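You operate a simulated robot arm through the tools that you are given. There is no shell and no other tool. Be economical: measure what you need, move in short steps, check, and stop when the job is done.

Carry out the task below with a simulated robot arm. There is one attempt and no reset: what you move stays moved.

TASK
Put things in order on the long arm of the desk. At the end: the black tin (marked "BLACK") from the long arm of the desk stands on top of the blue bath thermometer; the silver lotion pump stands where the black tin stood; the teal bottle (marked "CONDITIONER") from the long arm of the desk stands on top of the orange battery; the blue capsule from the long arm of the desk is on the white soap dish; whatever was shut is shut again. Leave all else as you found it, and nothing knocked over.

It is judged by the outcome, as a careful person would: the job done as asked, and still so three seconds after it is handed in. It fails if anything else is knocked over, pushed out of place, dropped, spilled or broken.

THE ROBOT
A 7-joint arm with a two-finger parallel gripper, fixed in place. Base frame: the origin is at the foot of the arm, x ahead of it, y to its left, z up; the work surface is at about z = 0. Lengths are in mm, angles in rad, forces in N, time in s.
With the tool pointing down near the work surface it reaches from about 240 to 620 mm from the base axis. Its first joint turns from -1.152 to 1.152 rad. Payload 2.6 kg.
Tool frame: the origin (TCP) lies between the finger pads and is the grasp point; the fingertips stand 30 mm ahead of it; z points along the fingers, y is the line along which they close. The gripper opens to 94 mm. The fingers are 28 mm wide and 10 mm thick; the gripper's body (50 by 96 mm) begins 55 mm behind the TCP.
Orientation is told as [roll, pitch, yaw] about the base's x, y, z axes, in that order, counted from this pose: with the fingers straight down and closing along the base's y, the tool's x points along the base's -x, its y along +y and its z along -z.

THE INTERFACE
- The arm moves only by the tool jog_arm. Its argument "commands" is a list that holds one entry, the list of rows, each a list of 7 numbers: the shift along the base's x, y, z in mm, then the turn, a rotation vector about the base's x, y, z in rad, then the finger opening in mm, from 0 to 94. In form: [[[dx, dy, dz, ax, ay, az, grip], ...]]. A call has 1 to 20 rows; each row is the pose to reach, as a shift and turn from the pose commanded when the call began. A row lasts 0.2 s, in which the tool goes at most 50 mm and 0.15 rad; a call with a longer step from one row to the next is refused whole, and so is a gripper value outside its range. A pose out of reach is approached as far as the arm can. The call stops where the force on the tool passes 40 N (or 10 N more than at its start, if that is more) or the arm is blocked; 0.2 s more then pass. The fingers move at their own pace (about 72 mm/s each) and stop on an object; they squeeze with about 22 N. The grip force told is the motor's: it shows also when the fingers shut on nothing. Time passes only in rows, and 0.2 s behind the last, so rows that repeat a pose let the fingers close. It gives the time, the measured TCP pose, the force on the tool (base axes), the opening and the grip force at its end, in the units of the frame above (readings bear some noise), and new pictures: "pictures" is both (left out), scene, wrist or none.
- Cameras (640 x 400 px; columns grow to the right, rows downward): "scene" is fixed at [34.1, 433.9, 570.2]; the picture's right is [-0.82, -0.57, 0.00], its down [-0.33, 0.47, -0.82] and it looks along [0.47, -0.67, -0.58] (base axes); focal length 249 px, centre (320, 200). "wrist" rides on the gripper at [-37, 0, -58] in the tool frame; the picture's right is [0.00, -1.00, 0.00], its down [0.97, 0.00, -0.24] and it looks along [0.24, 0.00, 0.97] (tool axes); focal length 218 px, centre (320, 200).
- point_at(camera, pixels): for up to 12 pixels [column, row] of the newest picture of that camera ("zoom" is the newest enlarged one), the place [x, y, z] in the base frame of the surface seen there, good to about 2 mm, but the place of the scene camera against the robot may be out by one fixed shift of up to 12 mm in any direction. No time passes.
- close_up(camera, box): a new picture of the part [left, top, right, bottom] of that camera's present view, enlarged. No time passes.
- job_done(): hands the job in; it is judged then, once.

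Work in short steps. Measure before you move; look again where a grasp or a placing could have gone wrong, and mend it. You have 80 turns and 120 pictures in all, those below and enlarged ones among them. Open the gripper and draw the arm clear of the work before you hand the job in, unless the task says otherwise; then end with one line.

The tools are called as name(argument=value, ...) on one line, values as JSON. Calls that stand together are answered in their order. jog_arm: Moves the arm, as the interface text tells. Its arguments: {"type":"object","properties":{"commands":{"type":"array"},"pictures":{"type":"string","enum":["both","scene","wrist","none"]}},"required":["commands"]} The other tools are called the same way: point_at (camera, pixels) gives the place of the surface under pixels of a picture; close_up (camera, box) takes an enlarged picture of a part of a camera's view; job_done () hands the job in.

At the start:

```text
t: 0.0
eef_pos: [328.7, -149.9, 358.4]
ee_rot: [0.0, 0.001, 0.0]
contact_force: [0.5, -0.8, -0.2]
width: 94.2
grasp_force: 0.0
```

scene: 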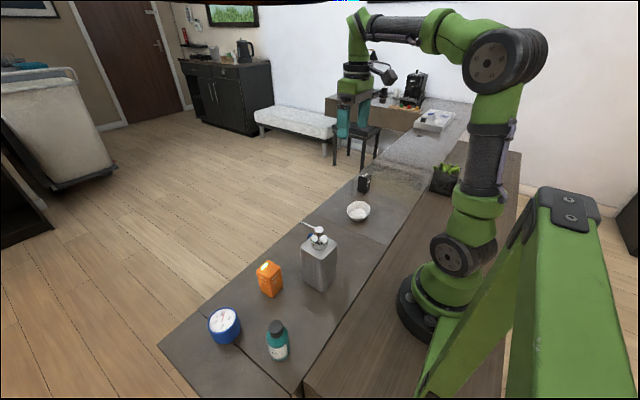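
wrist: 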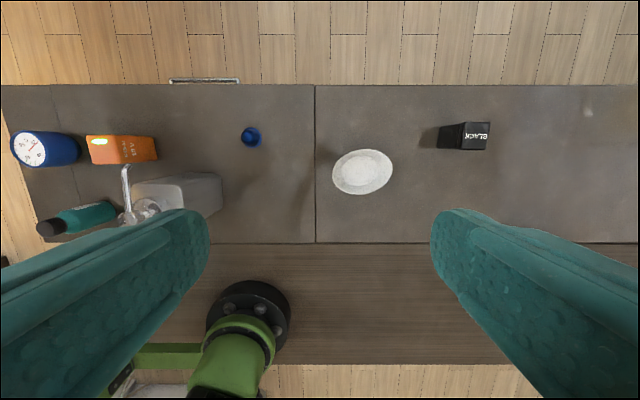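

The wrist picture shows thermometer (45,148), battery (122,150), capsule (251,137), dish (362,172), tin (465,136), pump (180,195), bottle (80,218). I measure them with both cameras.

point_at(camera="wrist", pixels=[[30, 148], [65, 148], [100, 150], [145, 150], [251, 133], [251, 143], [362, 172], [450, 137], [478, 136], [180, 195], [95, 213], [50, 228]])

point_at(camera="scene", pixels=[[222, 320], [268, 268], [271, 285], [318, 258], [318, 240], [358, 212], [363, 177], [364, 186], [276, 327], [280, 350], [320, 275], [306, 224]])

close_up(camera="scene", box=[190, 200, 350, 370])

close_up(camera="wrist", box=[0, 70, 280, 245])

close_up(camera="wrist", box=[310, 80, 630, 280])

```text
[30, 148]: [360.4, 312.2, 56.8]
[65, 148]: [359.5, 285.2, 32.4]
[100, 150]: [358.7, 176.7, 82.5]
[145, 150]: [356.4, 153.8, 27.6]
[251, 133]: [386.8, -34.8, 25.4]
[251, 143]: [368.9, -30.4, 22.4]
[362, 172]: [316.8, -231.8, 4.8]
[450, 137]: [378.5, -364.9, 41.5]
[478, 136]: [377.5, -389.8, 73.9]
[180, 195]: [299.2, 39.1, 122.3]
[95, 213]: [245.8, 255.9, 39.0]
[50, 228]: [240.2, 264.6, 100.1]
```

```text
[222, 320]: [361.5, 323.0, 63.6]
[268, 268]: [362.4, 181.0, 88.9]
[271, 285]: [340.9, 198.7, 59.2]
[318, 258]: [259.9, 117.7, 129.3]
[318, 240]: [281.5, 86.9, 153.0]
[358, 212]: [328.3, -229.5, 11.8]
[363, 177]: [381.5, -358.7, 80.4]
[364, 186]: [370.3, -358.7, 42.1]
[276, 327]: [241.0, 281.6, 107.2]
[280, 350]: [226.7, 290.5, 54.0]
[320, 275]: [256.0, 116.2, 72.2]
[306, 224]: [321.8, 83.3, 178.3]
```

```text
2.35 times, centred on (270, 285) of scene
```

zoom: 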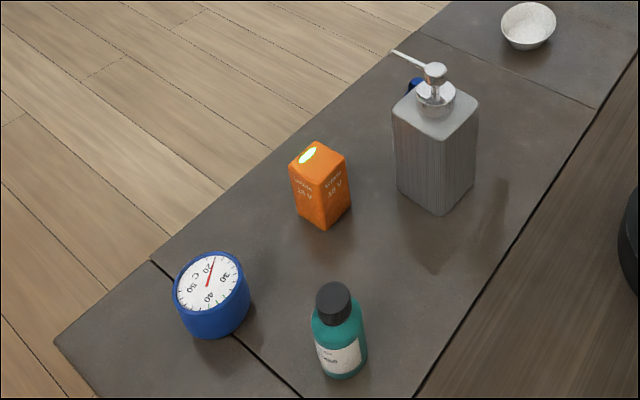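

```text
2.29 times, centred on (140, 158) of wrist
```

zoom: 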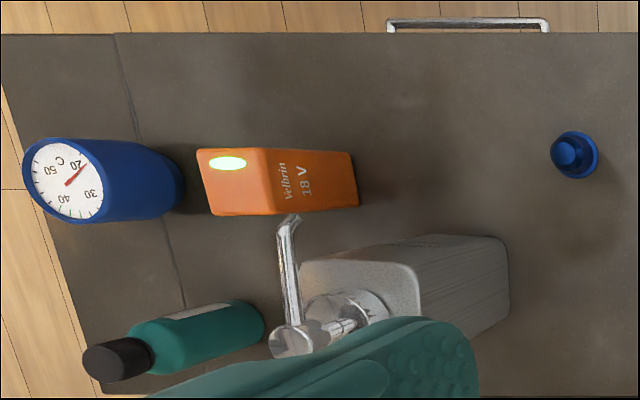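

```text
2.00 times, centred on (470, 180) of wrist
```

zoom: 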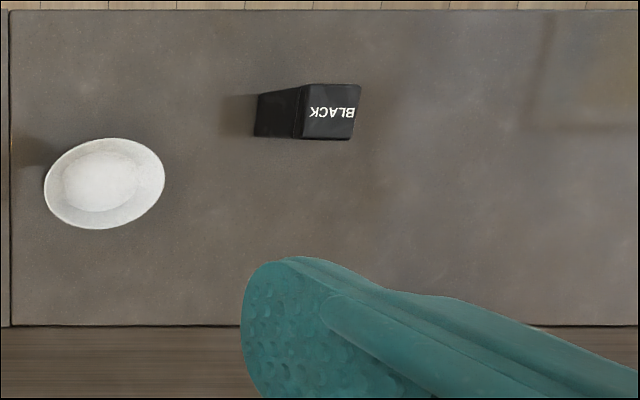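

Top views are clear; I go over the black tin for a close measurement.

jog_arm(commands=[[[8, -38, -20, 0, 0, 0, 94], [16, -76, -45, 0, 0, 0, 94], [24, -114, -70, 0, 0, 0, 94], [32, -152, -95, 0, 0, 0, 94], [40, -190, -120, 0, 0, 0, 94], [48, -228, -140, 0, 0, 0, 94], [48, -228, -140, 0, 0, 0, 94]]])

```text
t: 1.6
eef_pos: [377.8, -378.6, 215.4]
ee_rot: [0.0, -0.001, 0.0]
contact_force: [-0.2, 0.2, -0.4]
width: 93.8
grasp_force: 0.0
```

scene: 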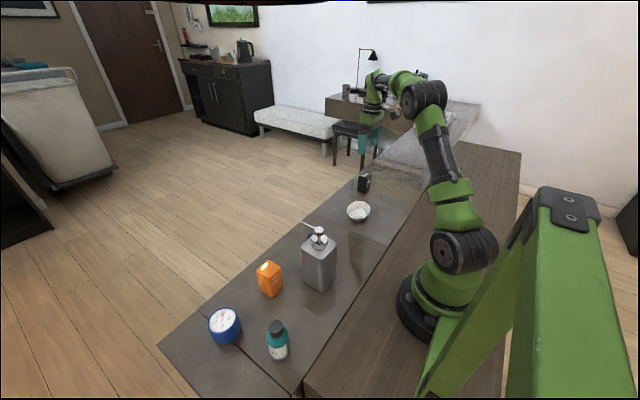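
wrist: 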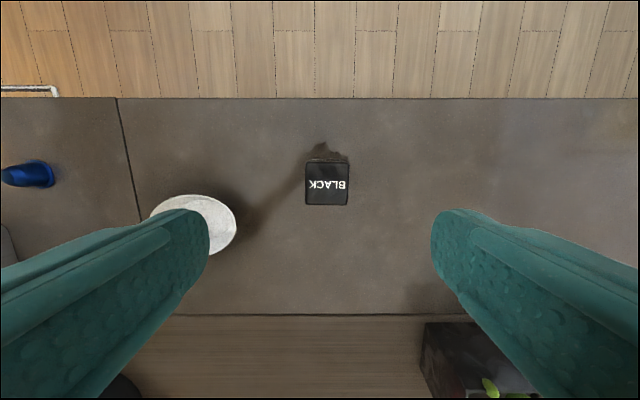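

point_at(camera="wrist", pixels=[[307, 164], [348, 164], [307, 204], [347, 204], [327, 184], [327, 160], [212, 225], [192, 200], [230, 240], [30, 174], [350, 240]])

close_up(camera="wrist", box=[270, 130, 390, 230])

```text
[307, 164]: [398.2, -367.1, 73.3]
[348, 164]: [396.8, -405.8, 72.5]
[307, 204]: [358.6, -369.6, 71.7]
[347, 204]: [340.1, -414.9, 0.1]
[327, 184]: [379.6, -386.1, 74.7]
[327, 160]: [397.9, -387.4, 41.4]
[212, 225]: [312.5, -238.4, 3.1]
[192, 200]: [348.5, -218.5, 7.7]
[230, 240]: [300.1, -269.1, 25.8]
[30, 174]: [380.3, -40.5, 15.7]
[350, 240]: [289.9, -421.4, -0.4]
```

```text
4.00 times, centred on (330, 180) of wrist
```

zoom: 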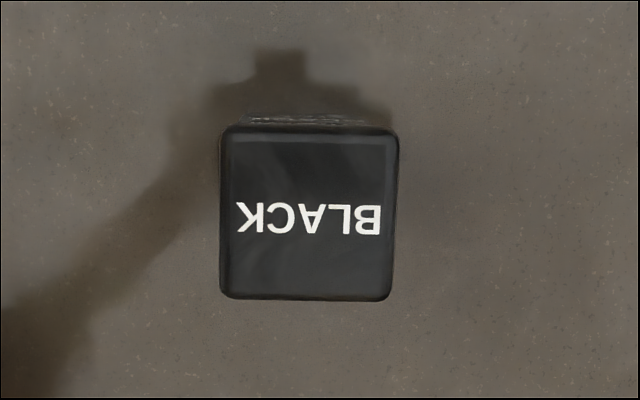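

Tin: centre (378.5,-387), 40 mm square, top z 74. Descend to TCP z 48 and grip.

jog_arm(commands=[[[0.5, -8.5, -40, 0, 0, 0, 94], [0.5, -8.5, -80, 0, 0, 0, 94], [0.5, -8.5, -120, 0, 0, 0, 94], [0.5, -8.5, -150, 0, 0, 0, 94], [0.5, -8.5, -167, 0, 0, 0, 94], [0.5, -8.5, -167, 0, 0, 0, 94], [0.5, -8.5, -167, 0, 0, 0, 30], [0.5, -8.5, -167, 0, 0, 0, 30], [0.5, -8.5, -167, 0, 0, 0, 30], [0.5, -8.5, -167, 0, 0, 0, 30]]], pictures="wrist")

```text
t: 3.8
eef_pos: [377.9, -386.3, 51.8]
ee_rot: [0.001, 0.001, 0.0]
contact_force: [0.0, 0.0, 0.4]
width: 45.5
grasp_force: 22.4
```

wrist: 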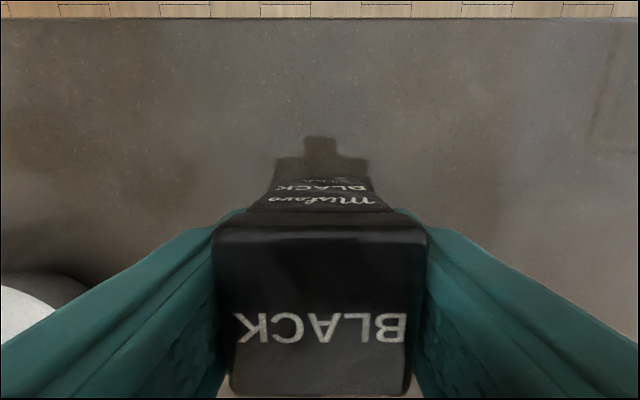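

Gripped (width 45.5). Lift high and carry towards the thermometer, stopping short (x≈300) to see it.

jog_arm(commands=[[[0, 0, 30, 0, 0, 0, 30], [0, 0, 75, 0, 0, 0, 30], [0, 0, 120, 0, 0, 0, 30], [0, 0, 165, 0, 0, 0, 30], [0, 0, 210, 0, 0, 0, 30], [0, 30, 240, 0, 0, 0, 30], [0, 75, 240, 0, 0, 0, 30], [0, 120, 240, 0, 0, 0, 30], [0, 165, 240, 0, 0, 0, 30], [0, 210, 240, 0, 0, 0, 30], [0, 255, 240, 0, 0, 0, 30], [0, 300, 240, 0, 0, 0, 30], [0, 345, 240, 0, 0, 0, 30], [0, 390, 240, 0, 0, 0, 30], [0, 435, 240, 0, 0, 0, 30], [0, 480, 240, 0, 0, 0, 30], [-10, 525, 240, 0, 0, 0, 30], [-30, 565, 240, 0, 0, 0, 30], [-50, 605, 240, 0, 0, 0, 30], [-60, 640, 240, 0, 0, 0, 30]]], pictures="none")

jog_arm(commands=[[[-15, 30, -40, 0, 0, 0, 30], [-25, 55, -80, 0, 0, 0, 30], [-25, 55, -110, 0, 0, 0, 30], [-25, 55, -110, 0, 0, 0, 30]]])

```text
t: 8.0
eef_pos: [315.9, 254.7, 292.2]
ee_rot: [0.0, 0.001, 0.0]
contact_force: [0.9, 0.4, -0.9]
width: 45.9
grasp_force: 22.2
```

```text
refused: row 1 steps farther than a row can; nothing moved
```

jog_arm(commands=[[[-10, 20, -30, 0, 0, 0, 30], [-20, 40, -60, 0, 0, 0, 30], [-25, 55, -90, 0, 0, 0, 30], [-25, 55, -90, 0, 0, 0, 30]]])

```text
t: 9.0
eef_pos: [292.8, 307.6, 201.0]
ee_rot: [-0.002, 0.0, 0.0]
contact_force: [-0.2, 0.3, -0.2]
width: 45.7
grasp_force: 22.3
```

scene: 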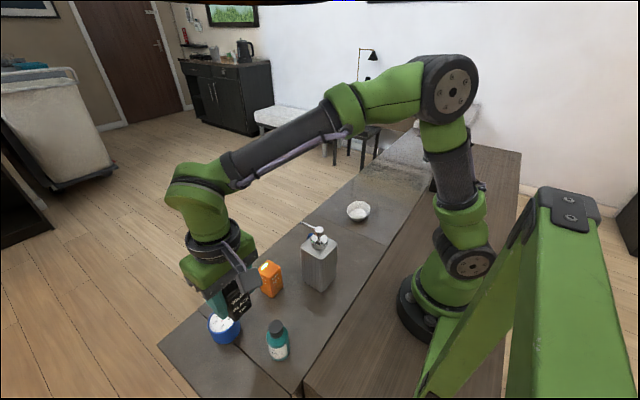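
wrist: 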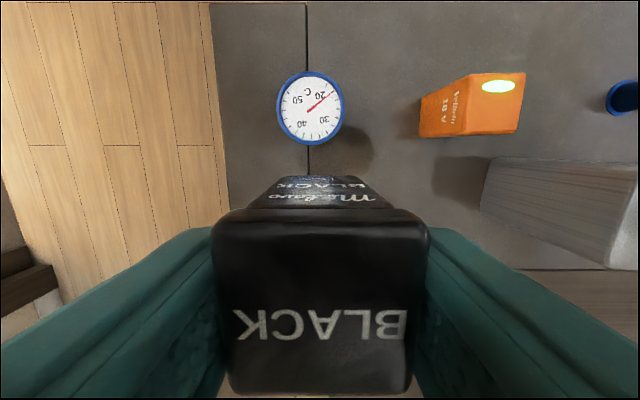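

point_at(camera="wrist", pixels=[[310, 108], [280, 108], [340, 108], [310, 76], [310, 140], [483, 85], [520, 80], [512, 130], [470, 80], [462, 133], [440, 120]])

close_up(camera="wrist", box=[250, 50, 378, 130])

```text
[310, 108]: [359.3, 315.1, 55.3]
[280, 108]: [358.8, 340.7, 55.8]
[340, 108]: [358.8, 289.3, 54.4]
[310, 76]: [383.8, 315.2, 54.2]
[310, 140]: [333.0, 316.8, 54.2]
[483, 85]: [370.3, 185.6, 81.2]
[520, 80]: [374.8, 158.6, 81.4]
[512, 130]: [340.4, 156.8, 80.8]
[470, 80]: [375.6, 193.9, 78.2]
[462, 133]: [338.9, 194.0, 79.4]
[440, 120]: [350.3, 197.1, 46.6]
```

```text
5.00 times, centred on (314, 90) of wrist
```

zoom: 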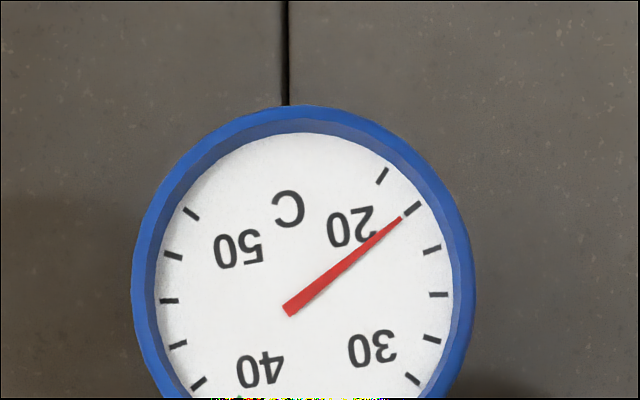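

Thermometer top centre (358.5,315), z 55, ⌀54. Move over it at height, then descend to just above contact.

jog_arm(commands=[[[35, 4, 0, 0, 0, 0, 30], [65.5, 7.5, 0, 0, 0, 0, 30], [65.5, 7.5, -40, 0, 0, 0, 30], [65.5, 7.5, -70, 0, 0, 0, 30], [65.5, 7.5, -85, 0, 0, 0, 30], [65.5, 7.5, -91, 0, 0, 0, 30], [65.5, 7.5, -91, 0, 0, 0, 30]]])

close_up(camera="scene", box=[180, 260, 276, 360])

```text
t: 10.6
eef_pos: [359.4, 315.9, 110.3]
ee_rot: [0.0, -0.001, 0.0]
contact_force: [0.1, -0.2, 3.0]
width: 45.6
grasp_force: 21.8
```

scene: 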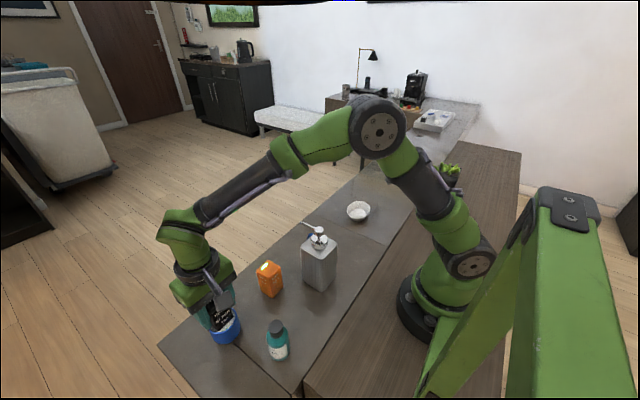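
wrist: 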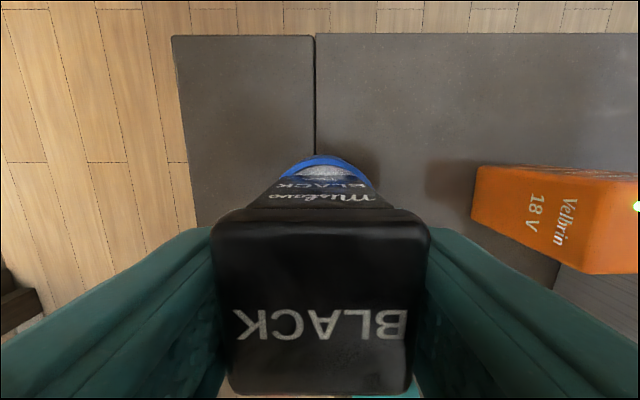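

```text
4.00 times, centred on (228, 310) of scene
```

zoom: 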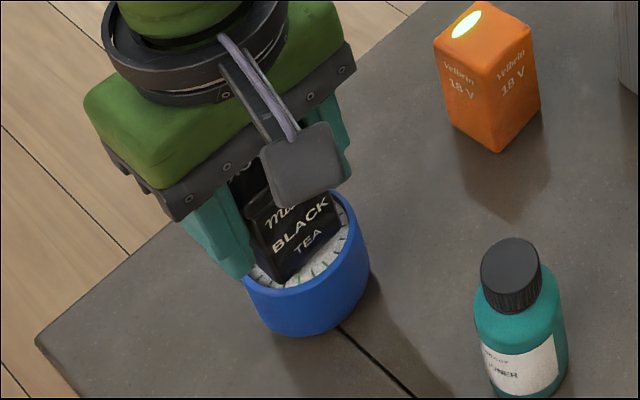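

Fz rose to 3 N: near contact. Lower 1–2 mm more and read.

jog_arm(commands=[[[0, 0, -1, 0, 0, 0, 30], [0, 0, -1.5, 0, 0, 0, 30]]], pictures="none")

```text
t: 11.2
eef_pos: [358.2, 316.8, 110.3]
ee_rot: [0.004, -0.004, 0.0]
contact_force: [-0.5, -0.7, 17.5]
width: 45.5
grasp_force: 22.4
```

In contact (17 N). Relieve, release, and rise.

jog_arm(commands=[[[0, 0, 1, 0, 0, 0, 30], [0, 0, 1, 0, 0, 0, 50], [0, 0, 1, 0, 0, 0, 60], [0, 0, 1, 0, 0, 0, 70], [0, 0, 1, 0, 0, 0, 80], [0, 0, 20, 0, 0, 0, 80], [0, 0, 60, 0, 0, 0, 80], [0, 0, 105, 0, 0, 0, 80], [0, 0, 150, 0, 0, 0, 80], [-45, -10, 160, 0, 0, 0, 80]]])

close_up(camera="scene", box=[180, 260, 276, 360])

```text
t: 13.4
eef_pos: [309.0, 305.5, 269.6]
ee_rot: [0.0, -0.001, 0.0]
contact_force: [0.4, -0.5, 0.2]
width: 79.9
grasp_force: 0.0
```

scene: 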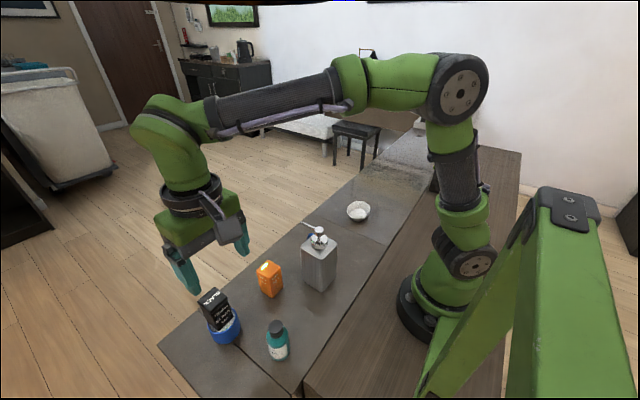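
wrist: 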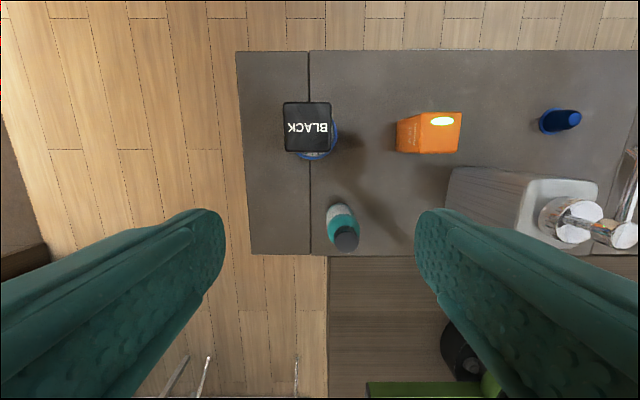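

```text
4.00 times, centred on (228, 310) of scene
```

zoom: 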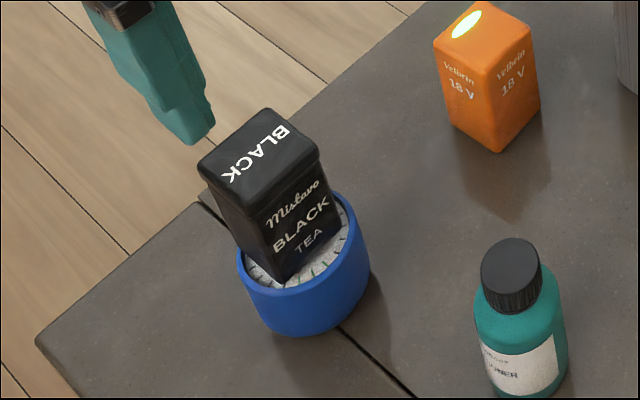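

The tin may be tilted or off-centre; I measure its top and the thermometer rim.

point_at(camera="wrist", pixels=[[287, 105], [328, 105], [287, 148], [328, 148], [308, 115], [320, 156], [336, 135], [335, 150]])

point_at(camera="zoom", pixels=[[210, 172], [270, 118], [315, 150], [255, 200], [270, 265], [335, 225], [285, 280], [325, 250], [300, 290], [345, 205]])

close_up(camera="wrist", box=[260, 80, 372, 180])

```text
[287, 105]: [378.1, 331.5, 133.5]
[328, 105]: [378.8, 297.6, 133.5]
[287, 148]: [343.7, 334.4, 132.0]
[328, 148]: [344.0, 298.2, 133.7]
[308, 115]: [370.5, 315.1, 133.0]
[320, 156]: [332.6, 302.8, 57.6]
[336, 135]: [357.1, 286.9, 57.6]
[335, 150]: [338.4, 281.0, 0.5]
```

```text
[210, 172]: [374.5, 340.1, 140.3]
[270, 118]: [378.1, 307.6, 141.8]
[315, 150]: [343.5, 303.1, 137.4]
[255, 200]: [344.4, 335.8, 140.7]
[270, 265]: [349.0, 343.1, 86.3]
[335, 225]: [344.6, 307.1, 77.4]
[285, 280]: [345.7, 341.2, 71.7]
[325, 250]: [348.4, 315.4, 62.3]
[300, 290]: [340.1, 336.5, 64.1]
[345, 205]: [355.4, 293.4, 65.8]
```

```text
4.00 times, centred on (316, 130) of wrist
```

zoom: 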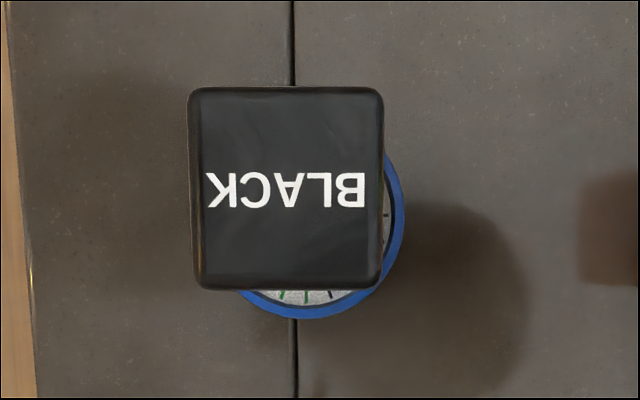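

Tin is level, centred well. Now look at the pump from above.

jog_arm(commands=[[[0, 0, 30, 0, 0, 0, 94], [-8, -40, 50, 0, 0, 0, 94], [-16, -80, 60, 0, 0, 0, 94], [-24, -120, 60, 0, 0, 0, 94], [-32, -160, 60, 0, 0, 0, 94], [-39, -200, 60, 0, 0, 0, 94], [-39, -220, 60, 0, 0, 0, 94], [-39, -220, 60, 0, 0, 0, 94]]], pictures="wrist")

```text
t: 15.2
eef_pos: [271.6, 86.9, 326.4]
ee_rot: [0.0, -0.001, -0.001]
contact_force: [-0.1, -0.6, -0.5]
width: 94.0
grasp_force: 0.0
```

wrist: 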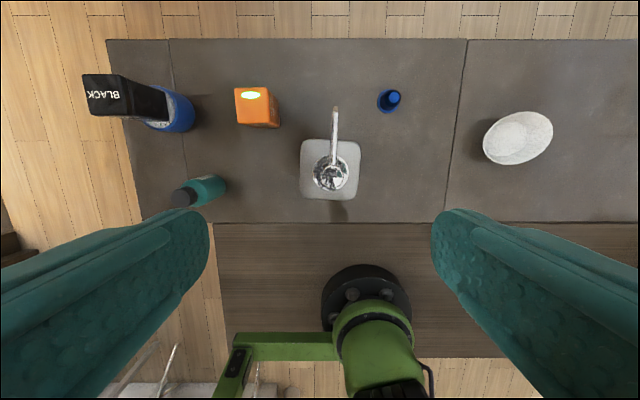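

close_up(camera="wrist", box=[272, 90, 400, 210])

point_at(camera="wrist", pixels=[[303, 143], [357, 143], [303, 196], [357, 196], [303, 170], [357, 170], [330, 177], [335, 110], [330, 196], [390, 97], [390, 108], [206, 187]])

```text
3.33 times, centred on (336, 150) of wrist
```

zoom: 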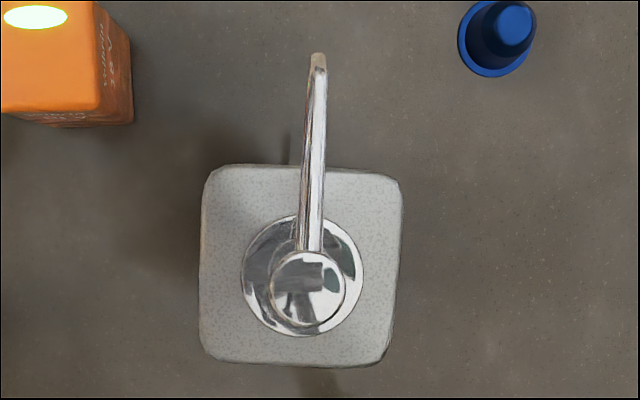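

```text
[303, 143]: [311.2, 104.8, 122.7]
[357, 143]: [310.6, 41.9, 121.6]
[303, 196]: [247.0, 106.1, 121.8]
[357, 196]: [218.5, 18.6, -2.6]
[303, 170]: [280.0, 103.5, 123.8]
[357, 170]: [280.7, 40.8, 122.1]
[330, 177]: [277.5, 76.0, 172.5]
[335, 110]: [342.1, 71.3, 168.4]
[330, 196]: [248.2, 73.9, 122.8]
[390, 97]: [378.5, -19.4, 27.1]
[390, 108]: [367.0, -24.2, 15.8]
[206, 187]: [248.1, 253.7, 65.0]
```

Pump body: ~66 mm square, centre ≈(279,74), top z 122, head top ≈173, spout towards +x under where the camera would sit. I'll turn the tool ~180° so the camera faces away from the spout.

point_at(camera="zoom", pixels=[[290, 275], [310, 270], [330, 290], [310, 310], [312, 235], [315, 150], [318, 70], [250, 280], [215, 270], [395, 270], [300, 355], [350, 175]])

jog_arm(commands=[[[0, 0, 0, 0, 0, 0.15, 94], [0, 0, 0, 0, 0, 0.3, 94], [0, 0, 0, 0, 0, 0.45, 94], [0, 0, 0, 0, 0, 0.6, 94], [0, 0, 0, 0, 0, 0.75, 94], [0, 0, 0, 0, 0, 0.9, 94], [0, 0, 0, 0, 0, 1.05, 94], [0, 0, 0, 0, 0, 1.2, 94], [0, 0, 0, 0, 0, 1.35, 94], [0, 0, 0, 0, 0, 1.5, 94], [0, 0, 0, 0, 0, 1.65, 94], [0, 0, 0, 0, 0, 1.8, 94], [0, 0, 0, 0, 0, 1.95, 94], [0, 0, 0, 0, 0, 2.1, 94], [0, 0, 0, 0, 0, 2.25, 94], [0, 0, 0, 0, 0, 2.4, 94], [0, 0, 0, 0, 0, 2.55, 94], [0, 0, 0, 0, 0, 2.7, 94], [0, 0, 0, 0, 0, 2.85, 94], [0, 0, 0, 0, 0, 3.0, 94]]])

```text
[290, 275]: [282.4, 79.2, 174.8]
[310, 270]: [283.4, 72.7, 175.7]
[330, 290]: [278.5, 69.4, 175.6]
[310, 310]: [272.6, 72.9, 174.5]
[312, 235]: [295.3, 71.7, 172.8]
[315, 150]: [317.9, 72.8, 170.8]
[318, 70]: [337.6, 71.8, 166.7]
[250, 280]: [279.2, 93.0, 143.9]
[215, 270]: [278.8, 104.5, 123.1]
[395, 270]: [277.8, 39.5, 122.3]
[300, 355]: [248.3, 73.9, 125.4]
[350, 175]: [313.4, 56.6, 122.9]
```

```text
t: 19.4
eef_pos: [259.4, 92.9, 317.6]
ee_rot: [0.001, 0.006, 2.996]
contact_force: [0.1, -0.2, 0.2]
width: 93.8
grasp_force: 0.0
out of reach, approached as far as the arm can: row 20
```

scene: 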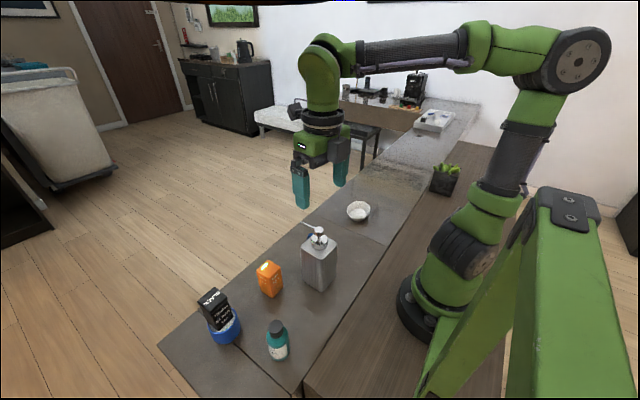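
wrist: 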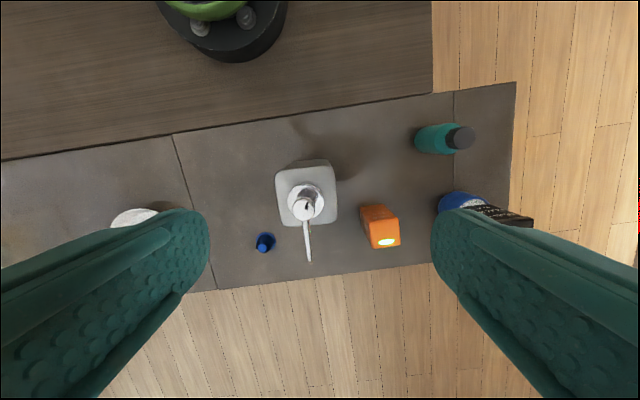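

The yaw limit is just short. In the scene the protruding box on the gripper seems to sit on the tool's +x side, opposite to what I feared; I check close up.

close_up(camera="scene", box=[260, 70, 388, 220])

```text
2.67 times, centred on (324, 145) of scene
```

zoom: 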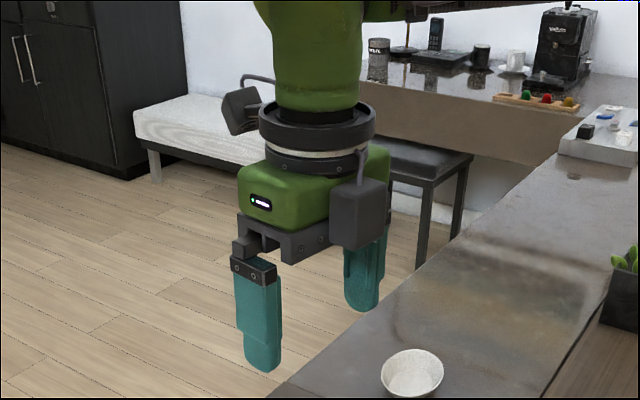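

Camera housing hangs to about TCP+47 on the tool −x side. I'll return to yaw −0.06 (aligned to body) and grip the body's top 20 mm (TCP z≈133), which keeps the camera above the spout.

jog_arm(commands=[[[0, 0, 0, 0, 0, -0.15, 94], [0, 0, 0, 0, 0, -0.3, 94], [0, 0, 0, 0, 0, -0.45, 94], [0, 0, 0, 0, 0, -0.6, 94], [0, 0, 0, 0, 0, -0.75, 94], [0, 0, 0, 0, 0, -0.9, 94], [0, 0, 0, 0, 0, -1.05, 94], [0, 0, 0, 0, 0, -1.2, 94], [0, 0, 0, 0, 0, -1.35, 94], [0, 0, 0, 0, 0, -1.5, 94], [0, 0, 0, 0, 0, -1.65, 94], [0, 0, 0, 0, 0, -1.8, 94], [0, 0, 0, 0, 0, -1.95, 94], [0, 0, 0, 0, 0, -2.1, 94], [0, 0, 0, 0, 0, -2.25, 94], [0, 0, 0, 0, 0, -2.4, 94], [0, 0, 0, 0, 0, -2.55, 94], [0, 0, 0, 0, 0, -2.7, 94], [0, 0, 0, 0, 0, -2.85, 94], [0, 0, 0, 0, 0, -3.0, 94]]], pictures="none")

```text
t: 23.6
eef_pos: [258.2, 93.7, 318.8]
ee_rot: [0.001, 0.0, -0.002]
contact_force: [-0.5, 1.4, 1.0]
width: 94.1
grasp_force: 0.0
```

Move over pump centre (279.5,72.5), yaw −0.06, down to z 200 and check clearances.

jog_arm(commands=[[[12, -12, 0, 0, 0, -0.03, 94], [21.3, -21.2, 0, 0, 0, -0.06, 94], [21.3, -21.2, -40, 0, 0, -0.06, 94], [21.3, -21.2, -80, 0, 0, -0.06, 94], [21.3, -21.2, -118, 0, 0, -0.06, 94], [21.3, -21.2, -118, 0, 0, -0.06, 94]]])

close_up(camera="scene", box=[260, 130, 388, 310])

```text
t: 25.0
eef_pos: [276.9, 76.3, 198.2]
ee_rot: [0.0, 0.0, -0.063]
contact_force: [0.3, 0.5, 0.7]
width: 94.1
grasp_force: 0.0
```

scene: 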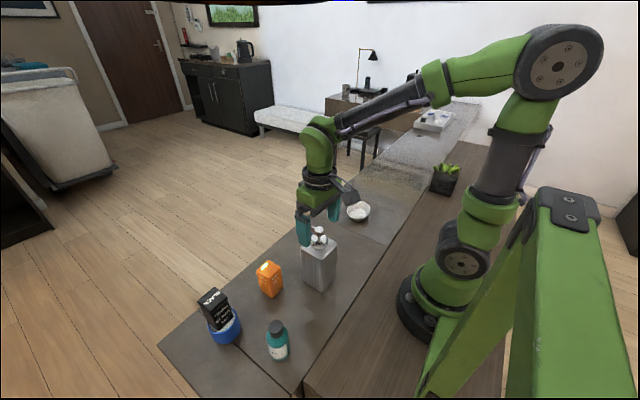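
wrist: 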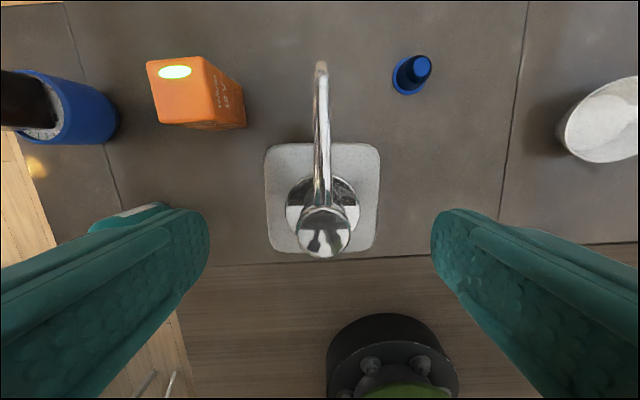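

```text
2.22 times, centred on (324, 220) of scene
```

zoom: 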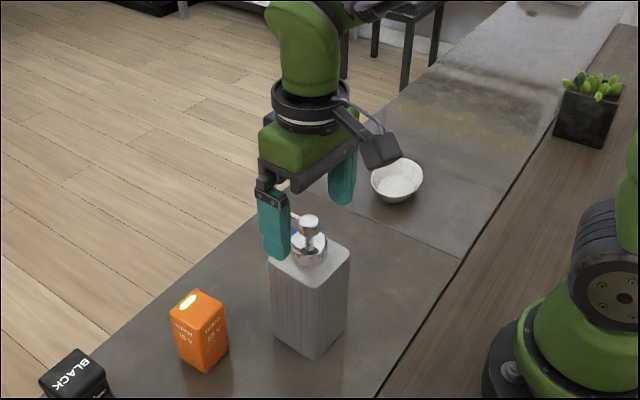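

point_at(camera="wrist", pixels=[[270, 160], [376, 160], [270, 235], [374, 235], [290, 146], [360, 147], [290, 247], [360, 247], [325, 235], [320, 65], [322, 110], [322, 170]])

```text
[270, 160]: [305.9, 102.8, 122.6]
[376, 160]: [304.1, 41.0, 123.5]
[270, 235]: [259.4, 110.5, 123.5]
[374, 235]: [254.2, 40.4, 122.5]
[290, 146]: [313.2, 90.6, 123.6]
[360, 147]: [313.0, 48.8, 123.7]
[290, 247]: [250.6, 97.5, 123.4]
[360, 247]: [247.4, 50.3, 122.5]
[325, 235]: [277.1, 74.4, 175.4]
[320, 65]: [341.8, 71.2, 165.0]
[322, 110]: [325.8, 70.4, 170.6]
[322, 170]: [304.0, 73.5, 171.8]
```

Body centre ≈(280,73.5). Nudge and descend to z 138, then check.

jog_arm(commands=[[[2.5, -2, -25, 0, 0, 0, 94], [2.5, -2, -45, 0, 0, 0, 94], [2.5, -2, -58, 0, 0, 0, 94], [2.5, -2, -60, 0, 0, 0, 94]]], pictures="wrist")

close_up(camera="scene", box=[280, 160, 370, 300])

```text
t: 26.0
eef_pos: [282.8, 71.9, 140.5]
ee_rot: [0.0, -0.001, -0.061]
contact_force: [0.5, -0.5, 0.2]
width: 94.2
grasp_force: 0.0
```

wrist: 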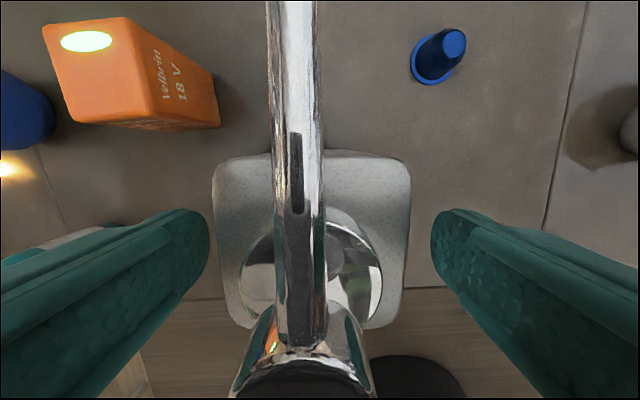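

```text
2.86 times, centred on (325, 230) of scene
```

zoom: 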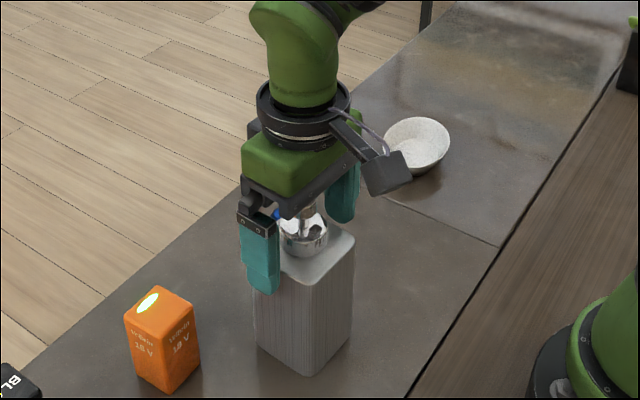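

Body sits ~3 mm to the left of the fingers' midline; correct, lower to z 132, close.

jog_arm(commands=[[[0, 2.5, 0, 0, 0, 0, 94], [0, 2.5, -4, 0, 0, 0, 94], [0, 2.5, -8, 0, 0, 0, 94], [0, 2.5, -8, 0, 0, 0, 94], [0, 2.5, -8, 0, 0, 0, 75], [0, 2.5, -8, 0, 0, 0, 60], [0, 2.5, -8, 0, 0, 0, 50], [0, 2.5, -8, 0, 0, 0, 50], [0, 2.5, -8, 0, 0, 0, 50]]], pictures="wrist")

```text
t: 28.0
eef_pos: [281.7, 75.2, 131.9]
ee_rot: [0.001, 0.0, -0.059]
contact_force: [0.7, 1.0, -0.2]
width: 71.6
grasp_force: 21.7
```

wrist: 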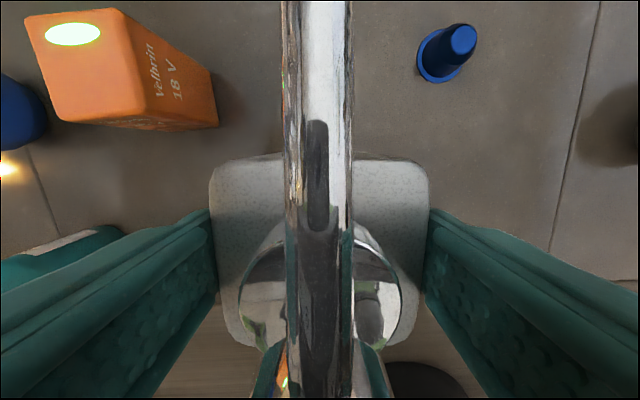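

Gripped (71.6). Test lift slowly.

jog_arm(commands=[[[0, 0, 5, 0, 0, 0, 50], [0, 0, 15, 0, 0, 0, 50], [0, 0, 30, 0, 0, 0, 50], [0, 0, 50, 0, 0, 0, 50], [0, 0, 75, 0, 0, 0, 50], [0, 0, 90, 0, 0, 0, 50], [0, 0, 90, 0, 0, 0, 50]]])

```text
t: 29.6
eef_pos: [282.1, 73.5, 222.6]
ee_rot: [0.001, 0.0, -0.059]
contact_force: [-0.4, 1.0, -4.6]
width: 71.7
grasp_force: 22.4
```

scene: 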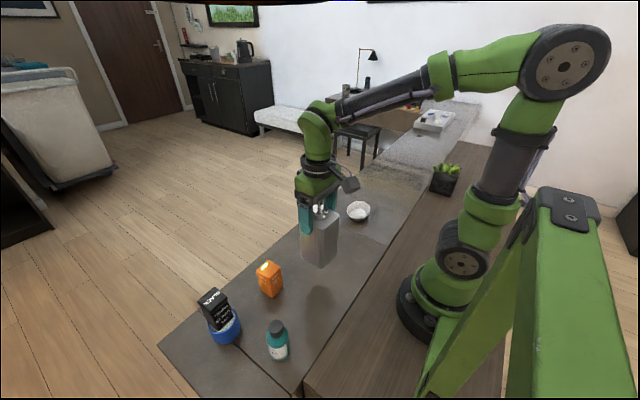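
wrist: 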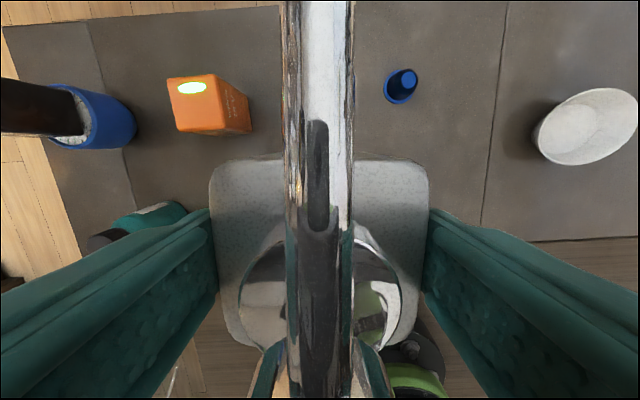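

Held firmly. Carry to over the tin's old place.

jog_arm(commands=[[[3, -15, 0, 0, 0, 0, 50], [9, -45, 0, 0, 0, 0, 50], [17, -82, 0, 0, 0, 0, 50], [25, -120, 0, 0, 0, 0, 50], [34, -158, 0, 0, 0, 0, 50], [42, -196, 0, 0, 0, 0, 50], [50, -234, 0, 0, 0, 0, 50], [58, -272, 0, 0, 0, 0, 50], [66, -310, 0, 0, 0, 0, 50], [74, -348, 0, 0, 0, 0, 50], [82, -386, 0, 0, 0, 0, 50], [90, -422, 0, 0, 0, 0, 50], [95, -446, 0, 0, 0, 0, 50], [98, -460, 0, 0, 0, 0, 50], [98, -460, 0, 0, 0, 0, 50], [98, -460, -30, 0, 0, 0, 50], [98, -460, -60, 0, 0, 0, 50], [98, -460, -80, 0, 0, 0, 50], [98, -460, -80, 0, 0, 0, 50]]], pictures="wrist")

```text
t: 33.6
eef_pos: [380.4, -387.2, 142.4]
ee_rot: [0.001, -0.001, -0.063]
contact_force: [-0.3, 0.0, -5.1]
width: 71.6
grasp_force: 21.5
```

wrist: 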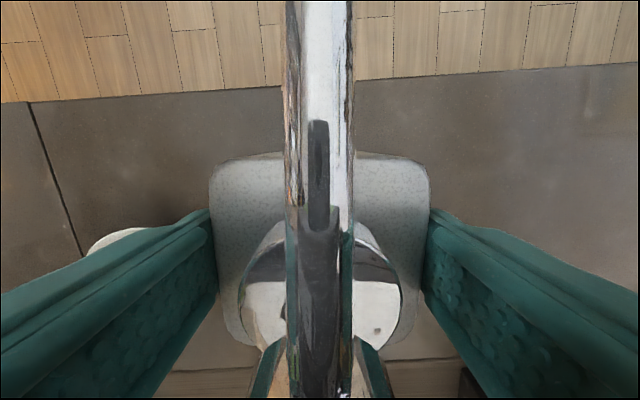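

Lower until contact.

jog_arm(commands=[[[0, 0, -5, 0, 0, 0, 50], [0, 0, -8.5, 0, 0, 0, 50], [0, 0, -9.8, 0, 0, 0, 50], [0, 0, -9.8, 0, 0, 0, 50]]], pictures="none")

```text
t: 34.6
eef_pos: [379.0, -386.2, 131.0]
ee_rot: [-0.001, -0.002, -0.06]
contact_force: [-0.4, 0.1, -3.2]
width: 71.7
grasp_force: 22.0
```

jog_arm(commands=[[[0, 0, -0.7, 0, 0, 0, 50], [0, 0, -0.7, 0, 0, 0, 50]]], pictures="none")

```text
t: 35.2
eef_pos: [379.2, -385.9, 131.8]
ee_rot: [0.0, -0.002, -0.062]
contact_force: [-1.8, 3.9, 5.9]
width: 71.5
grasp_force: 21.8
```

Seated (Fz +6). Release and rise straight up.

jog_arm(commands=[[[0, 0, 0.3, 0, 0, 0, 72], [0, 0, 0.3, 0, 0, 0, 78], [0, 0, 0.3, 0, 0, 0, 86], [0, 0, 0.3, 0, 0, 0, 94], [0, 0, 0.3, 0, 0, 0, 94], [0, 0, 20, 0, 0, 0, 94], [0, 0, 50, 0, 0, 0, 94], [0, 0, 90, 0, 0, 0, 94], [0, 0, 130, 0, 0, 0, 94], [0, 0, 160, 0, 0, 0, 94], [0, 0, 160, 0, 0, 0, 94]]])

```text
t: 37.6
eef_pos: [377.6, -381.8, 289.9]
ee_rot: [-0.001, 0.001, -0.06]
contact_force: [0.1, 0.0, 0.1]
width: 93.8
grasp_force: 0.2
```

scene: 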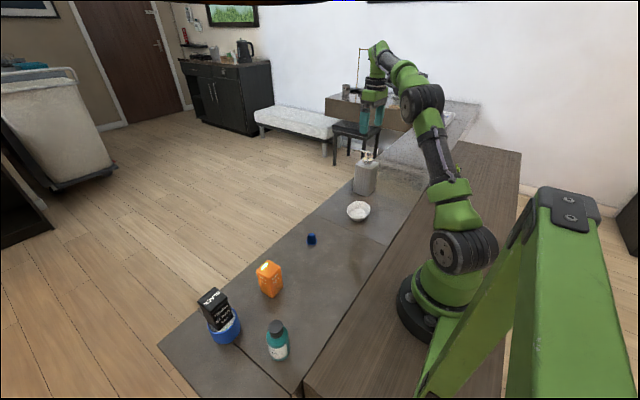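
wrist: 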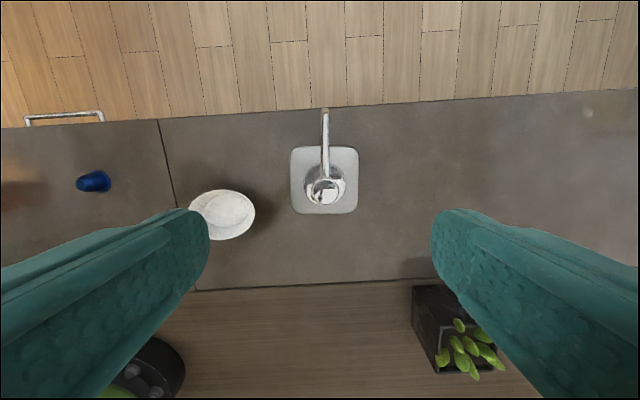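

Pump stands. Now go over the capsule and dish area for measurement.

jog_arm(commands=[[[0, 40, 0, 0, 0, 0.06, 94], [0, 85, 0, 0, 0, 0.06, 94], [0, 130, 0, 0, 0, 0.06, 94], [0, 175, -10, 0, 0, 0.06, 94], [0, 220, -30, 0, 0, 0.06, 94], [0, 260, -55, 0, 0, 0.06, 94], [0, 300, -80, 0, 0, 0.06, 94], [-5, 335, -110, 0, 0, 0.06, 94], [-5, 350, -140, 0, 0, 0.06, 94], [-5, 350, -140, 0, 0, 0.06, 94]]], pictures="wrist")

close_up(camera="wrist", box=[256, 120, 384, 200])

```text
t: 39.8
eef_pos: [375.5, -32.6, 148.6]
ee_rot: [0.001, 0.0, 0.0]
contact_force: [-0.3, -0.5, 0.6]
width: 94.0
grasp_force: 0.1
```

wrist: 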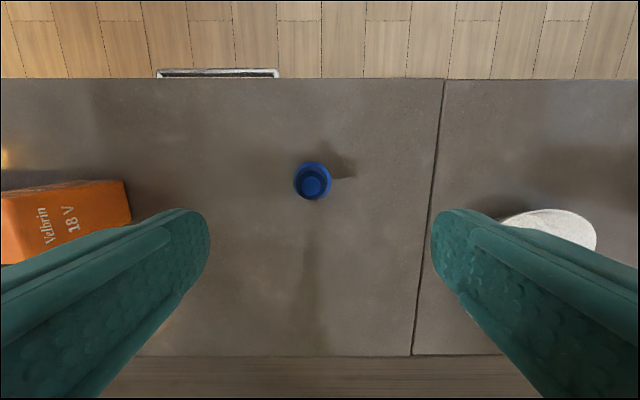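

```text
5.00 times, centred on (320, 160) of wrist
```

zoom: 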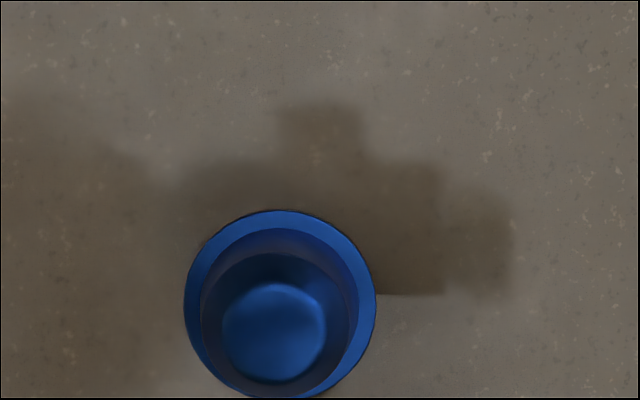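

point_at(camera="wrist", pixels=[[312, 187], [296, 181], [330, 181], [313, 164], [312, 197], [300, 181], [324, 181], [550, 225], [590, 240], [318, 187]])

close_up(camera="scene", box=[280, 190, 380, 252])

```text
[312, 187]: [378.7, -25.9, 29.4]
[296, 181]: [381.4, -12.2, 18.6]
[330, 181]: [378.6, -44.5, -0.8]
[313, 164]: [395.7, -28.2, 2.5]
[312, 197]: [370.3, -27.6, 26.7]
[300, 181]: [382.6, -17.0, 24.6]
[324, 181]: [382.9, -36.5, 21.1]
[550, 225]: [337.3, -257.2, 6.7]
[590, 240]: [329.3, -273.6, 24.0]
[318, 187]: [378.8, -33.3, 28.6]
```

```text
6.40 times, centred on (330, 221) of scene
```

zoom: 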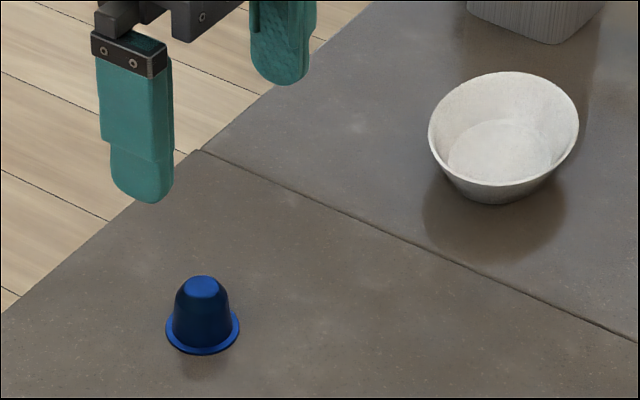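

Capsule: centre (378.5,−28), top z 29. Before picking, measure the dish from above to know its inner shape.

jog_arm(commands=[[[-5, -40, 20, 0, 0, 0, 94], [-15, -85, 35, 0, 0, 0, 94], [-30, -125, 40, 0, 0, 0, 94], [-45, -165, 40, 0, 0, 0, 94], [-55, -200, 40, 0, 0, 0, 94], [-55, -205, 40, 0, 0, 0, 94], [-55, -205, 40, 0, 0, 0, 94]]], pictures="wrist")

close_up(camera="wrist", box=[240, 110, 400, 210])

```text
t: 41.4
eef_pos: [317.4, -243.5, 191.9]
ee_rot: [0.0, 0.0, -0.001]
contact_force: [0.1, -0.4, 0.6]
width: 94.1
grasp_force: 0.0
```

wrist: 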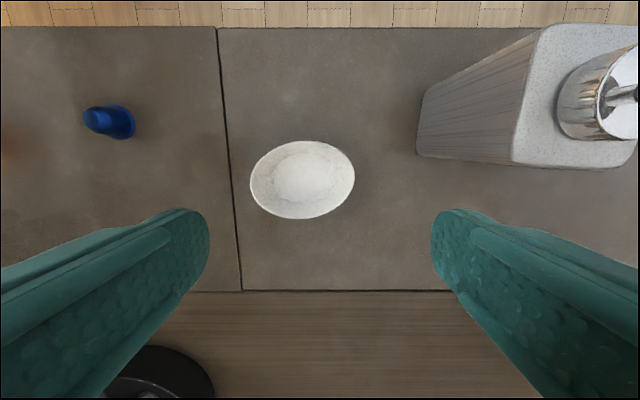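

```text
4.00 times, centred on (320, 160) of wrist
```

zoom: 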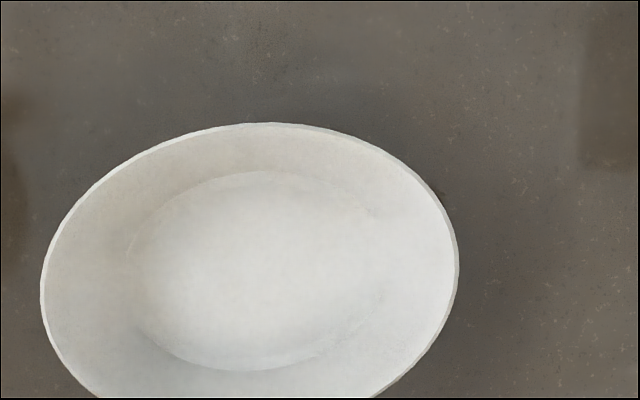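

point_at(camera="wrist", pixels=[[251, 185], [353, 177], [302, 142], [302, 218], [300, 178], [275, 183], [330, 175], [302, 156], [302, 200], [264, 185], [341, 177], [302, 210]])

```text
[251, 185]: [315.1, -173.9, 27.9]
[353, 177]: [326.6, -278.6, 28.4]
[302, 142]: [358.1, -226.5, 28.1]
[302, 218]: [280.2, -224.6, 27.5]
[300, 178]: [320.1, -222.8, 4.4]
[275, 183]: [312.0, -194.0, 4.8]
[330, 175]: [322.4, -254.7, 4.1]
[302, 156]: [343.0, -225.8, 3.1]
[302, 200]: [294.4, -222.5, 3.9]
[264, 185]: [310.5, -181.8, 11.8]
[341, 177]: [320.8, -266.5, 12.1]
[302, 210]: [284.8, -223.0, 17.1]
```

Dish: floor z 4, ~60×48 mm flat, centre (319,−226). Back to the capsule and grip with tips ~9 mm above the desk.

jog_arm(commands=[[[15, 45, 0, 0, 0, 0, 94], [30, 90, 0, 0, 0, 0, 94], [45, 135, -10, 0, 0, 0, 80], [58, 180, -20, 0, 0, 0, 70], [59.5, 215, -45, 0, 0, 0, 60], [59.5, 215, -85, 0, 0, 0, 60], [59.5, 215, -85, 0, 0, 0, 60]]], pictures="wrist")

close_up(camera="wrist", box=[240, 150, 400, 250])

```text
t: 43.0
eef_pos: [381.9, -26.7, 107.6]
ee_rot: [0.001, 0.0, -0.001]
contact_force: [0.4, -0.1, -0.8]
width: 59.7
grasp_force: 0.0
```

wrist: 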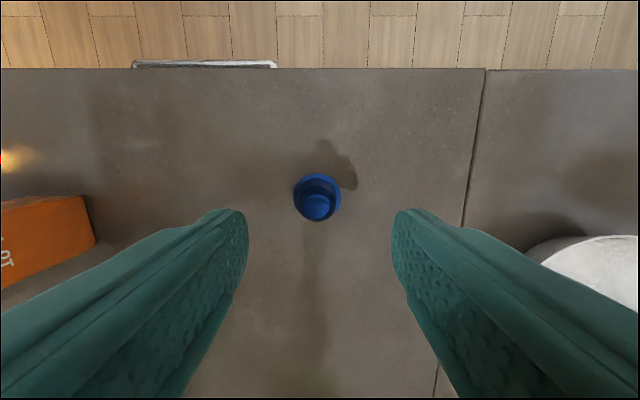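

```text
4.00 times, centred on (320, 200) of wrist
```

zoom: 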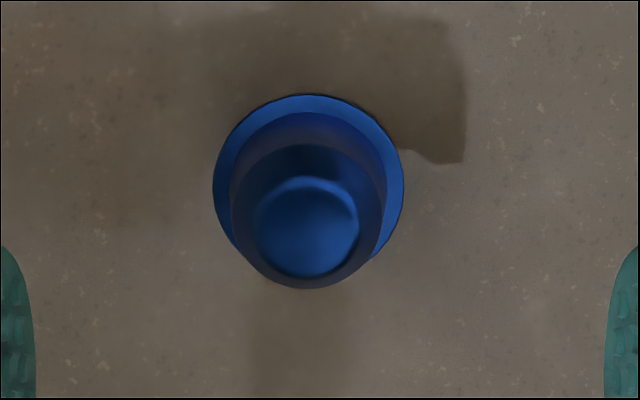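

Aligned within 1–2 mm. Descend and close.

jog_arm(commands=[[[-1.5, 0.5, -30, 0, 0, 0, 60], [-1.5, 0.5, -55, 0, 0, 0, 60], [-1.5, 0.5, -68, 0, 0, 0, 60], [-1.5, 0.5, -68, 0, 0, 0, 60], [-1.5, 0.5, -68, 0, 0, 0, 40], [-1.5, 0.5, -68, 0, 0, 0, 20], [-1.5, 0.5, -68, 0, 0, 0, 10], [-1.5, 0.5, -68, 0, 0, 0, 10]]], pictures="wrist")

```text
t: 44.8
eef_pos: [378.3, -24.4, 39.8]
ee_rot: [0.001, 0.0, 0.0]
contact_force: [0.4, 0.1, 0.4]
width: 21.9
grasp_force: 21.3
```

wrist: 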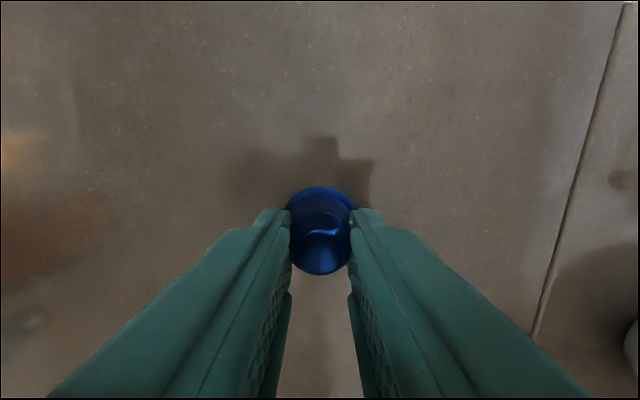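

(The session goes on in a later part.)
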